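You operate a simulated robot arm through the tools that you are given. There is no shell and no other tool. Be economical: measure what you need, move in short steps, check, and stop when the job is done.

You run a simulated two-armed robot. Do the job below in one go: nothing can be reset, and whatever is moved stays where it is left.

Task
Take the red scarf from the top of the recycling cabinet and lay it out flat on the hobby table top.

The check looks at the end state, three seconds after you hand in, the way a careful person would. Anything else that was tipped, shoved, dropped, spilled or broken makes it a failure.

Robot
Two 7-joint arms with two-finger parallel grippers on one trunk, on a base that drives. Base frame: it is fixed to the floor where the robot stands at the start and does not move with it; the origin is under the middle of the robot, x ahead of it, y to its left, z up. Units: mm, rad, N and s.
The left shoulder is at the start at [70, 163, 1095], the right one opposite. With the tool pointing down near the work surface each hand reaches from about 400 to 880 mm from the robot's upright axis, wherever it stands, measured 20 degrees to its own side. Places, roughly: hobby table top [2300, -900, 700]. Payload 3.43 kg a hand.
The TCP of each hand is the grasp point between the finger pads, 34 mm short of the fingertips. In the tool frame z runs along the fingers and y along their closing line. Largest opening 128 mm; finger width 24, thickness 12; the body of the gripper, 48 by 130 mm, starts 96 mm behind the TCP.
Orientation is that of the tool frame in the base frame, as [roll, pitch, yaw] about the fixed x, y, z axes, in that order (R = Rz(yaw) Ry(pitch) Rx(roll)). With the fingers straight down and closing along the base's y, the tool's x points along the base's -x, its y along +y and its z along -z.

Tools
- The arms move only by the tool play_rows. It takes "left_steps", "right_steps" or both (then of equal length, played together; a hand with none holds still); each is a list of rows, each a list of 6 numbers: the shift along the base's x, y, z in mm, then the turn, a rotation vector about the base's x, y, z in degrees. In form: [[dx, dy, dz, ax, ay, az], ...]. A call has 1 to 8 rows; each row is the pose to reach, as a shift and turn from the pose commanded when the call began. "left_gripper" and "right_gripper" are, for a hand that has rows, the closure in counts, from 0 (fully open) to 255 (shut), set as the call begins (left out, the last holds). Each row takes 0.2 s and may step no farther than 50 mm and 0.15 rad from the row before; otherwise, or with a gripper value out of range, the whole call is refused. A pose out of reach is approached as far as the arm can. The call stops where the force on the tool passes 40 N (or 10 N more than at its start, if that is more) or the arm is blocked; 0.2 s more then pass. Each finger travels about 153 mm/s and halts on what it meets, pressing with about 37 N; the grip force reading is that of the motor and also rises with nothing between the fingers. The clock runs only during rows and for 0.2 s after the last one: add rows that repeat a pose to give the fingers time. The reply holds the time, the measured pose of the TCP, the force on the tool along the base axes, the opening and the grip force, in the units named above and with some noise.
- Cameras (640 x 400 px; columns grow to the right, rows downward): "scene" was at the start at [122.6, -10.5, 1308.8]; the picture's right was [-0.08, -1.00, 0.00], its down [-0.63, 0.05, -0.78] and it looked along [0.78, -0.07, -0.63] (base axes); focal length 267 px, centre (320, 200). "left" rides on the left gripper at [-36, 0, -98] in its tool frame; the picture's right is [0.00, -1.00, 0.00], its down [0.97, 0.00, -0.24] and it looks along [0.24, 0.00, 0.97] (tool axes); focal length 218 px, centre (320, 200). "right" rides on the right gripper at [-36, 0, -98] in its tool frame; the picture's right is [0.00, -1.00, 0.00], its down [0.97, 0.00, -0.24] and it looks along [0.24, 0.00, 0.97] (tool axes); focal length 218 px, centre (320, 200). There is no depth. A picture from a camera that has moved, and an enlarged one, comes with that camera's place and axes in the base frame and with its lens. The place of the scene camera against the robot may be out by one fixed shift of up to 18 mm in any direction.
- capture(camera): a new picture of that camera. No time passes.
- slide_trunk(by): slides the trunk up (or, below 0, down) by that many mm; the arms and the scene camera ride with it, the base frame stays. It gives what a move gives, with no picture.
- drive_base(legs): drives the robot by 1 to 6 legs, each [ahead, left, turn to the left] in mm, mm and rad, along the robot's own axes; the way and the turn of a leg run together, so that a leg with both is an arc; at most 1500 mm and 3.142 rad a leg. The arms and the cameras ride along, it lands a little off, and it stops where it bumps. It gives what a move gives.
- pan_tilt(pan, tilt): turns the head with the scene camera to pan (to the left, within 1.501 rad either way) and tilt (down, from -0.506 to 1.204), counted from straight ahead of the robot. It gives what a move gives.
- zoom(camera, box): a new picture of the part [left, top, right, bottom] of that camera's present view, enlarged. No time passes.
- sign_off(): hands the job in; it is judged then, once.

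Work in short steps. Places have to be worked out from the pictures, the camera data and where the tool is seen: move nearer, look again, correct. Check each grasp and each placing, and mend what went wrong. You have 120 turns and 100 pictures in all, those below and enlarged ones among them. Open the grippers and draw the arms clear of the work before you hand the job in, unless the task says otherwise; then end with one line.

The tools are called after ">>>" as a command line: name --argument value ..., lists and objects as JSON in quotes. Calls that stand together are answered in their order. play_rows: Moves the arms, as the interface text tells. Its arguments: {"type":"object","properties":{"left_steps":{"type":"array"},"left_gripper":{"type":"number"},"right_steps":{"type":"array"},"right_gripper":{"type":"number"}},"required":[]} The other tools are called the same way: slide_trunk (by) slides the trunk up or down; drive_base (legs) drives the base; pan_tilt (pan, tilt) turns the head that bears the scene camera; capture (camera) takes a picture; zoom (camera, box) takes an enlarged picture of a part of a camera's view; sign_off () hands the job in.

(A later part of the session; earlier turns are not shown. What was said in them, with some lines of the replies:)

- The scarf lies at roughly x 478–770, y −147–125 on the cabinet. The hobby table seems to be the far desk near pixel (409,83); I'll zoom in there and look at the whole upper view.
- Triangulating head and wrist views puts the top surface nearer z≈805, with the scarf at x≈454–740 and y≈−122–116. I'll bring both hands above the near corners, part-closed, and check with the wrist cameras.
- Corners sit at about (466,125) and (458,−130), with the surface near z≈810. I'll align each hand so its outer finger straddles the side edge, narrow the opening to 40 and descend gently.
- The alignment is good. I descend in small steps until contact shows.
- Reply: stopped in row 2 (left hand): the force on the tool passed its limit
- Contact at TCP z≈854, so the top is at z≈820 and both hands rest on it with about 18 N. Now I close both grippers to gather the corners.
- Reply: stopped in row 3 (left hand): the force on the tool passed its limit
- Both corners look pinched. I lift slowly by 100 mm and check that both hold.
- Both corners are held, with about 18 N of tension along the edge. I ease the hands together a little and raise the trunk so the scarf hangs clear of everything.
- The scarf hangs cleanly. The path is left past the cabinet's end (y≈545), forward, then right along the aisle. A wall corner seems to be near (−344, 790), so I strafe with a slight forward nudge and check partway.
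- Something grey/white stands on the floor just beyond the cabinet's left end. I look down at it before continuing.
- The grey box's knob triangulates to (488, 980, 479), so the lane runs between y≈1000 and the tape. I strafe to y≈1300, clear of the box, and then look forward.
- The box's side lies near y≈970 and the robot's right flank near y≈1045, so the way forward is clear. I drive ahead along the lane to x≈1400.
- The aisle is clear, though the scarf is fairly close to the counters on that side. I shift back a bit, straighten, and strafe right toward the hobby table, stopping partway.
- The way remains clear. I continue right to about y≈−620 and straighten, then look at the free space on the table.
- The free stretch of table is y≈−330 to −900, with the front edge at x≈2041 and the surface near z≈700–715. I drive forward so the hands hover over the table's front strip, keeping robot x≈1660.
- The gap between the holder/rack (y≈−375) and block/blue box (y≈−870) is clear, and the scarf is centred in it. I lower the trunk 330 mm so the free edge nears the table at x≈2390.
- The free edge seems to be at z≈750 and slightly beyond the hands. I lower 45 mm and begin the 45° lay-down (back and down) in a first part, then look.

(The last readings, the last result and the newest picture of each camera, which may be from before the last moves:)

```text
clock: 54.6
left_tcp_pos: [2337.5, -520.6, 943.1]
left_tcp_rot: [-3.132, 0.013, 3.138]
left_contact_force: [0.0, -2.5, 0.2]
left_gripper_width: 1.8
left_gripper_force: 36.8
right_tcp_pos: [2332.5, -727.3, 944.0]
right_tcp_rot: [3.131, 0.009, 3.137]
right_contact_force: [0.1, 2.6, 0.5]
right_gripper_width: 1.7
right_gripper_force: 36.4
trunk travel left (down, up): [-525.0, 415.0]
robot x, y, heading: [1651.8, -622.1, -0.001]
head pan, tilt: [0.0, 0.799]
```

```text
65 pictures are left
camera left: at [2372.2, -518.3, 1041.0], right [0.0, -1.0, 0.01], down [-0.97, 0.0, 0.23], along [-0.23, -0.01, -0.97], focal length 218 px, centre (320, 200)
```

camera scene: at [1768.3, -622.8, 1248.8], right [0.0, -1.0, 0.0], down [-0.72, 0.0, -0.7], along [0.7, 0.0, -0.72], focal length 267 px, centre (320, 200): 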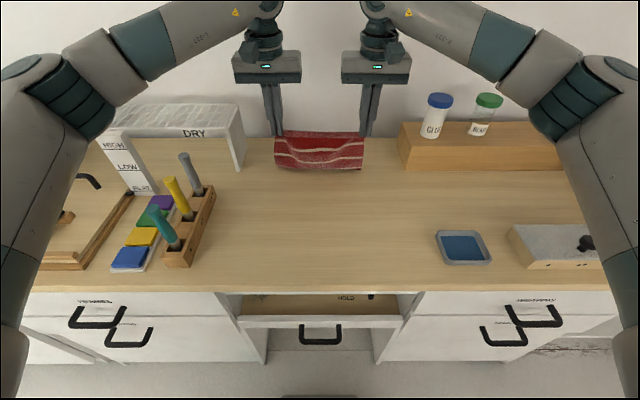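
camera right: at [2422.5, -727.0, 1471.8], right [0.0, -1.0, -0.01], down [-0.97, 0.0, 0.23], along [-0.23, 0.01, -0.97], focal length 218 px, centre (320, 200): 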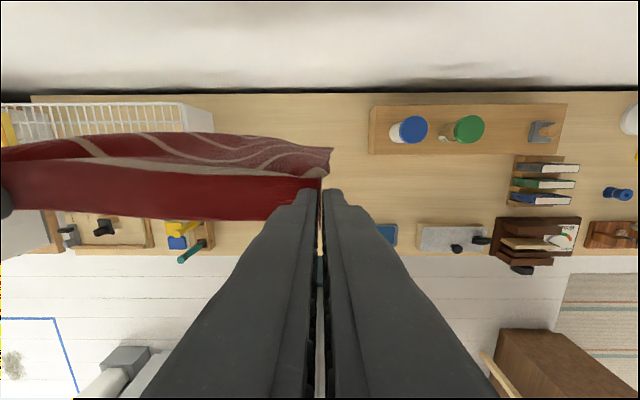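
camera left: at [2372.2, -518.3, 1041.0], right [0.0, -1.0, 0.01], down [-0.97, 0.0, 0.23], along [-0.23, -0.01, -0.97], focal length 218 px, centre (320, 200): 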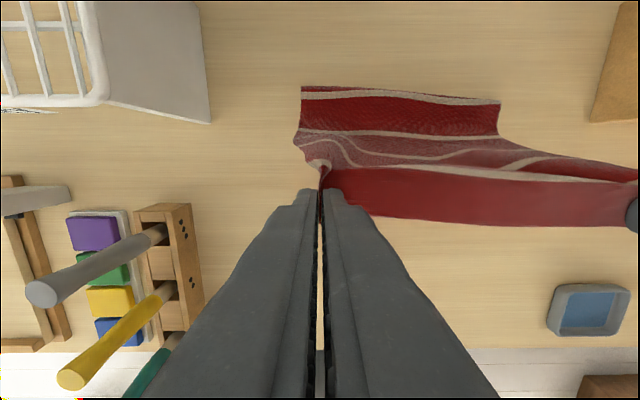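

The far part is already lying on the table with its far edge near x≈2455. I continue the diagonal lay-down to just above the surface.

>>> play_rows --left_steps '[[-20, 0, -24, 0, 0, 0], [-42, 0, -48, 0, 0, 0], [-65, 0, -72, 0, 0, 0], [-90, 0, -96, 0, 0, 0], [-115, 0, -120, 0, 0, 0], [-140, 0, -142, 0, 0, 0], [-160, 0, -160, 0, 0, 0], [-175, 0, -175, 0, 0, 0]]' --right_steps '[[-20, 0, -24, 0, 0, 0], [-42, 0, -48, 0, 0, 0], [-65, 0, -72, 0, 0, 0], [-90, 0, -96, 0, 0, 0], [-115, 0, -120, 0, 0, 0], [-140, 0, -142, 0, 0, 0], [-160, 0, -160, 0, 0, 0], [-175, 0, -175, 0, 0, 0]]'

>>> capture --camera "scene"

>>> capture --camera "left"

```text
clock: 56.4
left_tcp_pos: [2160.2, -520.7, 774.2]
left_tcp_rot: [-3.129, 0.021, 3.139]
left_contact_force: [5.2, -0.9, 25.0]
left_gripper_width: 1.7
left_gripper_force: 36.3
right_tcp_pos: [2157.0, -724.5, 775.4]
right_tcp_rot: [3.13, 0.021, 3.136]
right_contact_force: [8.4, 0.1, 37.2]
right_gripper_width: 1.9
right_gripper_force: 36.6
trunk travel left (down, up): [-525.0, 415.0]
robot x, y, heading: [1652.9, -617.7, -0.002]
head pan, tilt: [0.0, 0.799]
```

```text
64 pictures are left
camera scene: at [1763.7, -622.6, 1250.8], right [0.0, -1.0, 0.0], down [-0.71, 0.0, -0.7], along [0.7, 0.0, -0.71], focal length 267 px, centre (320, 200)
```

scene: 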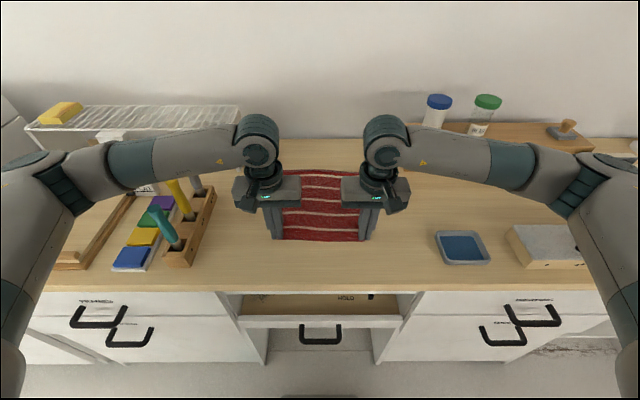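

```text
63 pictures are left
camera left: at [2194.7, -517.5, 873.2], right [0.0, -1.0, 0.01], down [-0.98, 0.0, 0.22], along [-0.22, -0.01, -0.98], focal length 218 px, centre (320, 200)
```

left: 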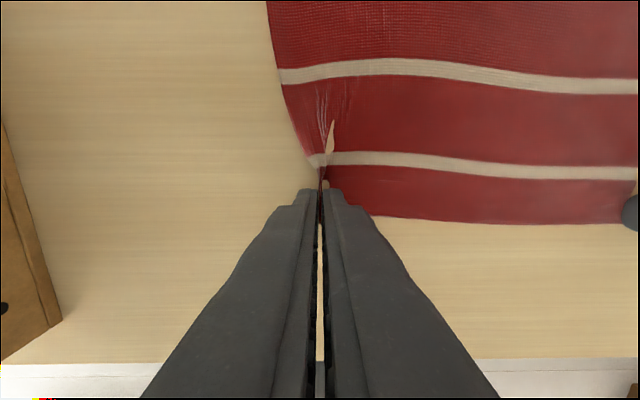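

The fingertips now touch the table (z≈741) and the scarf lies behind them. I relieve most of the pressing, open to 40 mm in contact so the gathers spread out again, then look.

>>> play_rows --left_steps '[[0, 0, 4, 0, 0, 0], [0, 0, 4, 0, 0, 0]]' --right_steps '[[0, 0, 4, 0, 0, 0], [0, 0, 4, 0, 0, 0]]'

>>> play_rows --left_steps '[[0, 0, 0, 0, 0, 0], [0, 0, 0, 0, 0, 0], [0, 0, 0, 0, 0, 0]]' --right_steps '[[0, 0, 0, 0, 0, 0], [0, 0, 0, 0, 0, 0], [0, 0, 0, 0, 0, 0]]' --left_gripper 175 --right_gripper 175

>>> capture --camera "left"

>>> capture --camera "right"

```text
clock: 57.0
left_tcp_pos: [2160.5, -519.4, 775.4]
left_tcp_rot: [-3.129, 0.015, 3.141]
left_contact_force: [4.1, -1.1, 19.0]
left_gripper_width: 1.6
left_gripper_force: 36.8
right_tcp_pos: [2158.1, -725.0, 774.0]
right_tcp_rot: [3.132, 0.016, 3.135]
right_contact_force: [8.5, 1.4, 38.6]
right_gripper_width: 2.0
right_gripper_force: 36.8
trunk travel left (down, up): [-525.0, 415.0]
robot x, y, heading: [1651.2, -615.7, -0.005]
head pan, tilt: [0.0, 0.799]
```

```text
clock: 57.8
left_tcp_pos: [2158.2, -520.0, 774.1]
left_tcp_rot: [-3.134, 0.015, 3.138]
left_contact_force: [-1.1, 2.2, 9.4]
left_gripper_width: 39.3
left_gripper_force: 0.1
right_tcp_pos: [2154.5, -725.8, 774.8]
right_tcp_rot: [3.131, 0.017, 3.137]
right_contact_force: [-3.0, -10.0, 42.0]
right_gripper_width: 34.6
right_gripper_force: 0.1
trunk travel left (down, up): [-525.0, 415.0]
robot x, y, heading: [1648.5, -616.4, -0.003]
head pan, tilt: [0.0, 0.799]
```

```text
62 pictures are left
camera left: at [2193.0, -518.3, 873.0], right [0.0, -1.0, 0.01], down [-0.97, 0.01, 0.23], along [-0.23, -0.01, -0.97], focal length 218 px, centre (320, 200)
```

left: 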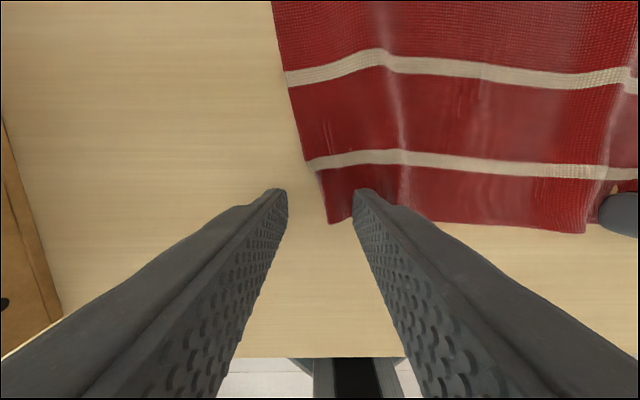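

```text
61 pictures are left
camera right: at [2189.3, -726.8, 873.6], right [0.0, -1.0, -0.01], down [-0.97, 0.0, 0.23], along [-0.23, 0.01, -0.97], focal length 218 px, centre (320, 200)
```

right: 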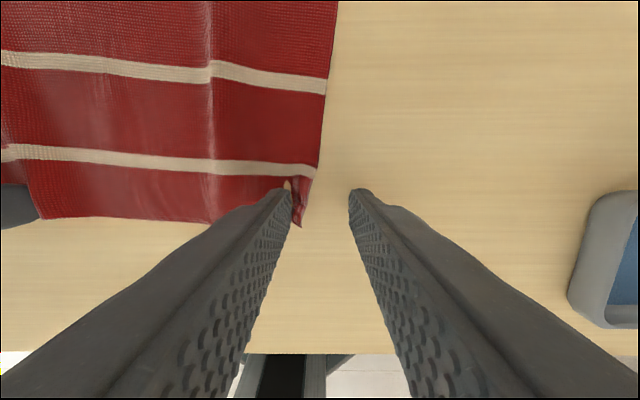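

Both are released, but the inner fingers pushed the cloth inward slightly and made ridges. I lift straight up and view the result.

>>> play_rows --left_steps '[[0, 0, 15, 0, 0, 0], [0, 0, 50, 0, 0, 0], [-10, 30, 90, 0, 0, 0], [-20, 60, 120, 0, 0, 0], [-20, 90, 140, 0, 0, 0]]' --right_steps '[[0, 0, 15, 0, 0, 0], [0, 0, 50, 0, 0, 0], [-10, -30, 90, 0, 0, 0], [-20, -60, 120, 0, 0, 0], [-20, -90, 140, 0, 0, 0]]'

>>> zoom --camera "scene" --box '[200, 120, 440, 270]'

>>> capture --camera "left"

>>> capture --camera "right"

```text
refused: row 3 steps farther than a row can; nothing moved
```

```text
2.67 times, centred on (320, 195) of scene
camera zoom: at [1763.3, -623.2, 1249.4], right [0.0, -1.0, 0.0], down [-0.71, 0.0, -0.7], along [0.7, 0.0, -0.71], focal length 712 px, centre (320, 213)
```

zoom: 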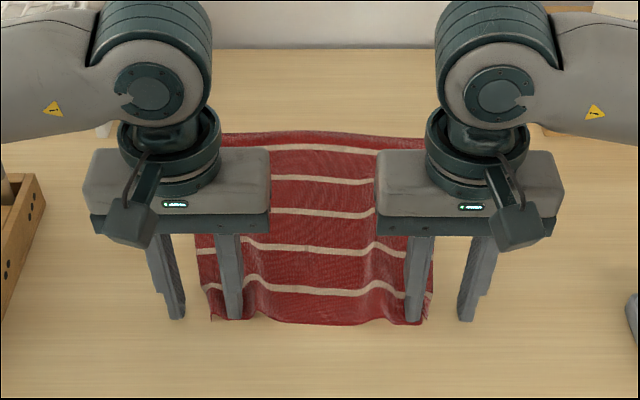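

```text
59 pictures are left
camera left: at [2193.0, -518.3, 873.0], right [0.0, -1.0, 0.01], down [-0.97, 0.01, 0.23], along [-0.23, -0.01, -0.97], focal length 218 px, centre (320, 200)
```

left: 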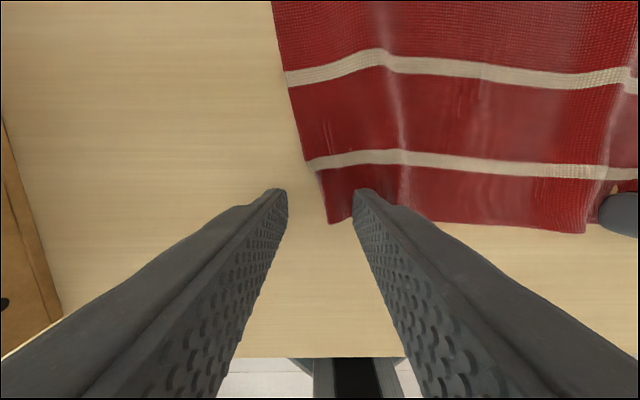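

```text
58 pictures are left
camera right: at [2189.3, -726.8, 873.6], right [0.0, -1.0, -0.01], down [-0.97, 0.0, 0.23], along [-0.23, 0.01, -0.97], focal length 218 px, centre (320, 200)
```

right: 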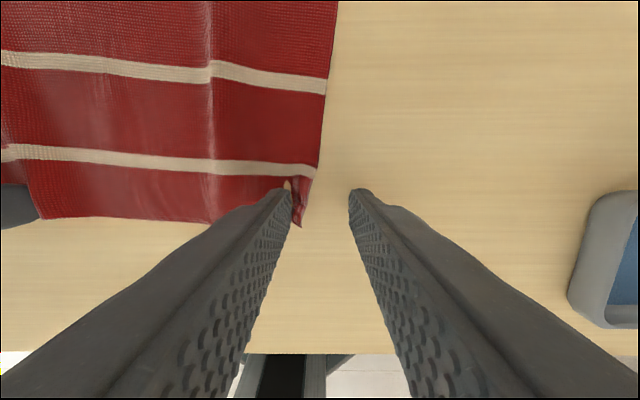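

The grippers stayed put with the inner fingers still pressing on the cloth. The near edge spans ≈190 mm against ≈250 when flat, so I drag both hands outward 28 mm, pressing lightly, to pull the ridges out.

>>> play_rows --left_steps '[[0, 5, 0, 0, 0, 0], [0, 10, 0, 0, 0, 0], [0, 16, 0, 0, 0, 0], [0, 22, 0, 0, 0, 0], [0, 28, 0, 0, 0, 0]]' --right_steps '[[0, -5, 2, 0, 0, 0], [0, -10, 2, 0, 0, 0], [0, -16, 2, 0, 0, 0], [0, -22, 2, 0, 0, 0], [0, -28, 2, 0, 0, 0]]'

>>> capture --camera "left"

>>> capture --camera "right"

```text
clock: 59.0
left_tcp_pos: [2161.0, -492.0, 774.0]
left_tcp_rot: [-3.131, 0.014, 3.139]
left_contact_force: [-0.6, -11.3, 19.2]
left_gripper_width: 47.1
left_gripper_force: 5.7
right_tcp_pos: [2156.0, -756.1, 775.2]
right_tcp_rot: [3.131, 0.01, 3.135]
right_contact_force: [-0.1, 6.1, 8.7]
right_gripper_width: 43.6
right_gripper_force: 3.1
trunk travel left (down, up): [-525.0, 415.0]
robot x, y, heading: [1651.0, -618.4, -0.004]
head pan, tilt: [0.0, 0.799]
```

```text
57 pictures are left
camera left: at [2196.0, -491.4, 872.8], right [0.0, -1.0, 0.01], down [-0.97, 0.01, 0.23], along [-0.23, -0.01, -0.97], focal length 218 px, centre (320, 200)
```

left: 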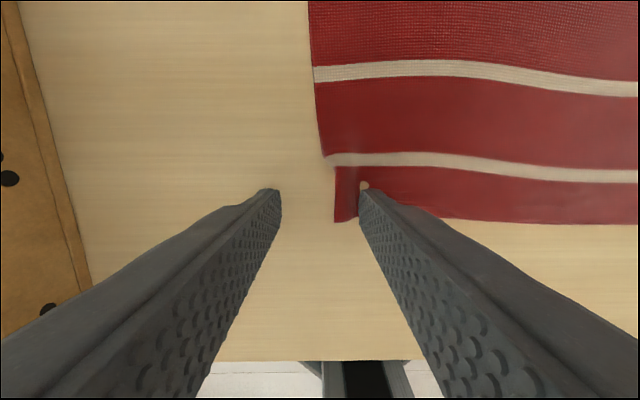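

```text
56 pictures are left
camera right: at [2190.4, -755.8, 873.7], right [0.0, -1.0, -0.01], down [-0.97, 0.0, 0.23], along [-0.23, 0.01, -0.97], focal length 218 px, centre (320, 200)
```

right: 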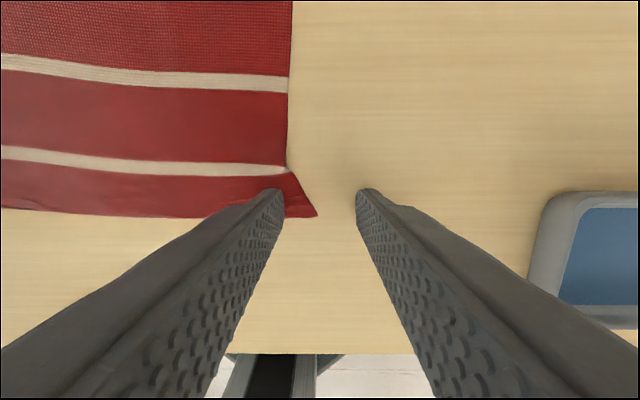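

Excellent, the ridges are gone and the edge is taut. I now lift straight up and move the hands apart to see the scarf.

>>> play_rows --left_steps '[[0, -2, 3, 0, 0, 0], [0, -2, 10, 0, 0, 0], [0, -2, 45, 0, 0, 0], [-5, 20, 85, 0, 0, 0], [-10, 50, 115, 0, 0, 0], [-15, 70, 150, 0, 0, 0]]' --right_steps '[[0, 2, 3, 0, 0, 0], [0, 2, 10, 0, 0, 0], [0, 2, 45, 0, 0, 0], [-5, -20, 85, 0, 0, 0], [-10, -50, 115, 0, 0, 0], [-15, -70, 150, 0, 0, 0]]'

>>> zoom --camera "scene" --box '[200, 120, 440, 270]'

>>> capture --camera "left"

>>> capture --camera "right"

```text
clock: 60.4
left_tcp_pos: [2144.5, -423.3, 923.4]
left_tcp_rot: [-3.132, 0.012, 3.139]
left_contact_force: [0.9, -0.4, -0.3]
left_gripper_width: 40.2
left_gripper_force: 0.0
right_tcp_pos: [2142.1, -826.0, 924.6]
right_tcp_rot: [3.133, 0.012, 3.138]
right_contact_force: [-0.3, 0.0, -0.3]
right_gripper_width: 40.1
right_gripper_force: 0.0
trunk travel left (down, up): [-525.0, 415.0]
robot x, y, heading: [1648.9, -621.3, 0.0]
head pan, tilt: [0.0, 0.799]
```

```text
2.67 times, centred on (320, 195) of scene
camera zoom: at [1766.9, -622.8, 1248.9], right [0.0, -1.0, 0.0], down [-0.72, 0.0, -0.7], along [0.7, 0.0, -0.72], focal length 712 px, centre (320, 213)
```

zoom: 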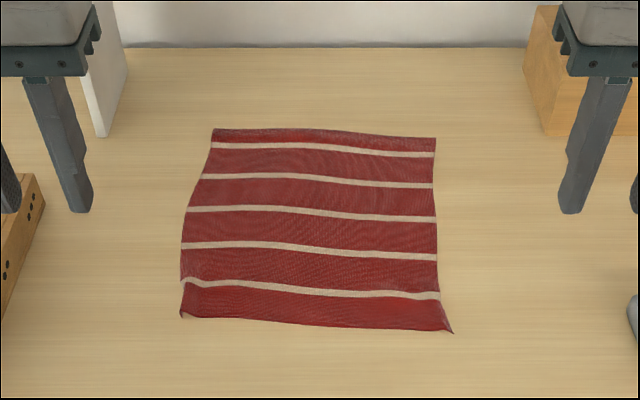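

```text
54 pictures are left
camera left: at [2180.0, -421.0, 1020.9], right [0.0, -1.0, 0.01], down [-0.97, 0.01, 0.23], along [-0.23, -0.01, -0.97], focal length 218 px, centre (320, 200)
```

left: 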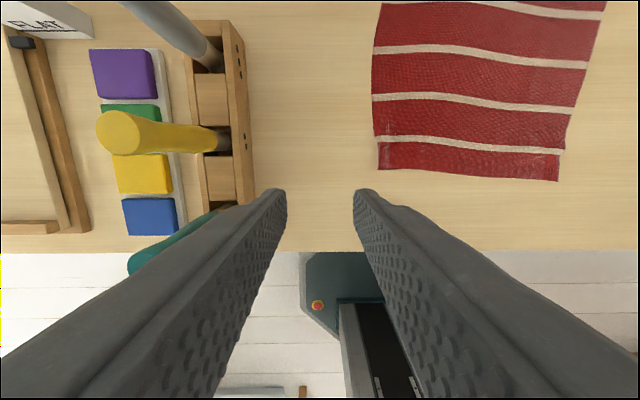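

```text
53 pictures are left
camera right: at [2176.4, -826.6, 1022.7], right [0.0, -1.0, -0.01], down [-0.97, 0.0, 0.23], along [-0.23, 0.01, -0.97], focal length 218 px, centre (320, 200)
```

right: 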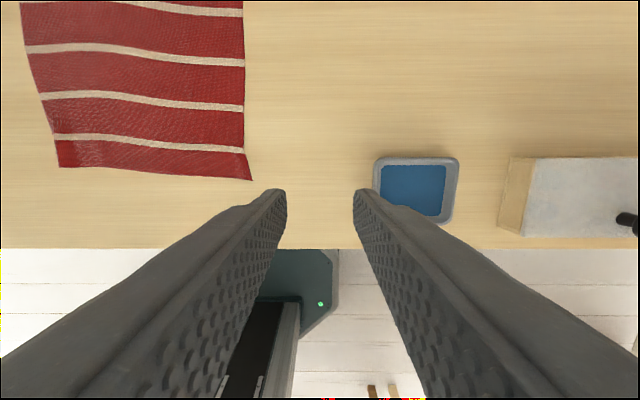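

The scarf is spread on the table. I inspect the two near corners more closely for curl.

>>> zoom --camera "scene" --box '[256, 195, 384, 275]'

>>> zoom --camera "left" --box '[350, 0, 638, 190]'

```text
5.00 times, centred on (320, 235) of scene
camera zoom: at [1766.9, -622.8, 1248.9], right [0.0, -1.0, 0.0], down [-0.72, 0.0, -0.7], along [0.7, 0.0, -0.72], focal length 1334 px, centre (320, 25)
```

zoom: 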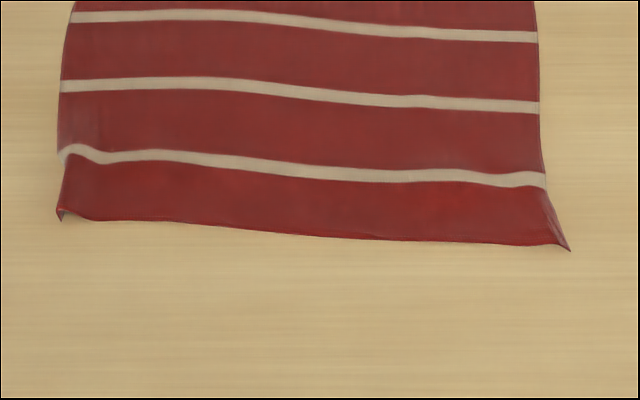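

```text
2.11 times, centred on (494, 95) of left
camera zoom: at [2180.0, -421.0, 1020.9], right [0.0, -1.0, 0.01], down [-0.97, 0.01, 0.23], along [-0.23, -0.01, -0.97], focal length 460 px, centre (-46, 421)
```

zoom: 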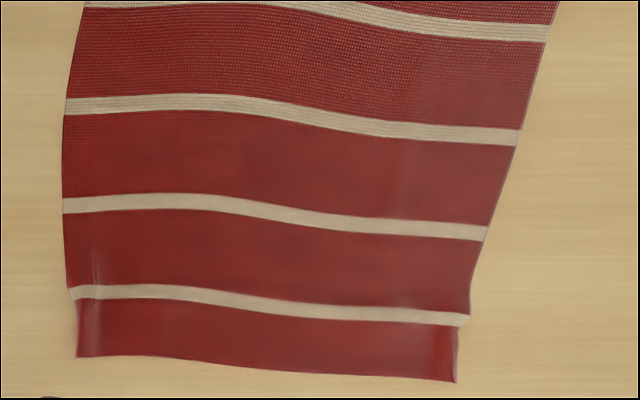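

The scarf lies flat with only millimetre-scale corner lift. I raise the hands, back the robot off, and take a last look.

>>> slide_trunk --by 150

>>> drive_base --legs '[[-280, 0, 0]]'

>>> capture --camera "scene"

```text
clock: 62.2
left_tcp_pos: [2146.7, -423.0, 1071.6]
left_tcp_rot: [-3.132, 0.012, 3.138]
left_contact_force: [-0.1, 0.6, -0.8]
left_gripper_width: 40.2
left_gripper_force: 0.1
right_tcp_pos: [2143.7, -824.8, 1072.0]
right_tcp_rot: [3.134, 0.008, 3.135]
right_contact_force: [0.2, 0.5, -0.1]
right_gripper_width: 39.9
right_gripper_force: 0.1
trunk travel left (down, up): [-675.0, 265.0]
robot x, y, heading: [1651.0, -619.6, -0.006]
head pan, tilt: [0.0, 0.799]
```

```text
clock: 64.1
left_tcp_pos: [1865.5, -422.7, 1071.7]
left_tcp_rot: [-3.132, 0.013, 3.14]
left_contact_force: [-0.7, 0.0, -0.7]
left_gripper_width: 40.2
left_gripper_force: 0.0
right_tcp_pos: [1861.6, -825.0, 1072.0]
right_tcp_rot: [3.133, 0.009, 3.137]
right_contact_force: [-0.1, 0.0, 0.7]
right_gripper_width: 40.3
right_gripper_force: 0.0
trunk travel left (down, up): [-675.0, 265.0]
robot x, y, heading: [1366.5, -617.9, -0.003]
head pan, tilt: [0.0, 0.799]
```

```text
50 pictures are left
camera scene: at [1487.3, -621.9, 1398.8], right [0.0, -1.0, 0.0], down [-0.72, 0.0, -0.7], along [0.7, 0.0, -0.72], focal length 267 px, centre (320, 200)
```

scene: 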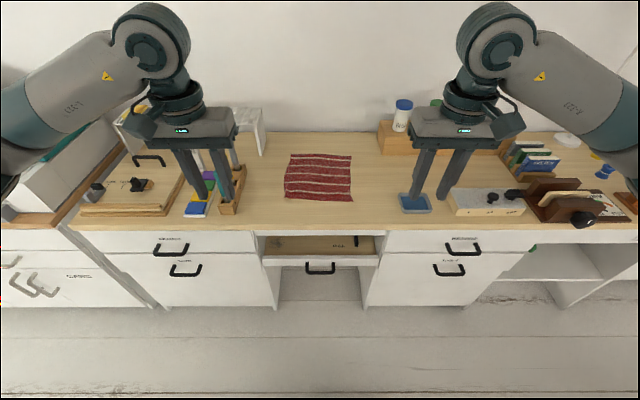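

The scarf lies flat, nothing else has moved, and the arms are clear. I open the grippers fully and then hand in.

>>> play_rows --left_steps '[[0, 0, 0, 0, 0, 0], [0, 0, 0, 0, 0, 0]]' --right_steps '[[0, 0, 0, 0, 0, 0], [0, 0, 0, 0, 0, 0]]' --left_gripper 0 --right_gripper 0

>>> sign_off

```text
clock: 64.7
left_tcp_pos: [1864.6, -423.1, 1071.6]
left_tcp_rot: [-3.132, 0.012, 3.14]
left_contact_force: [-0.4, 0.5, 0.3]
left_gripper_width: 128.0
left_gripper_force: 0.0
right_tcp_pos: [1862.2, -824.1, 1072.9]
right_tcp_rot: [3.13, 0.009, 3.136]
right_contact_force: [-0.2, -0.7, -0.4]
right_gripper_width: 127.7
right_gripper_force: 0.2
trunk travel left (down, up): [-675.0, 265.0]
robot x, y, heading: [1370.7, -622.4, -0.004]
head pan, tilt: [0.0, 0.799]
```

```text
The job is handed in.
```

The red scarf is laid out flat on the hobby table top, with only a few millimetres of lift at its two near corners; nothing else appeared to have moved, and the job is handed in with the grippers open and arms clear.
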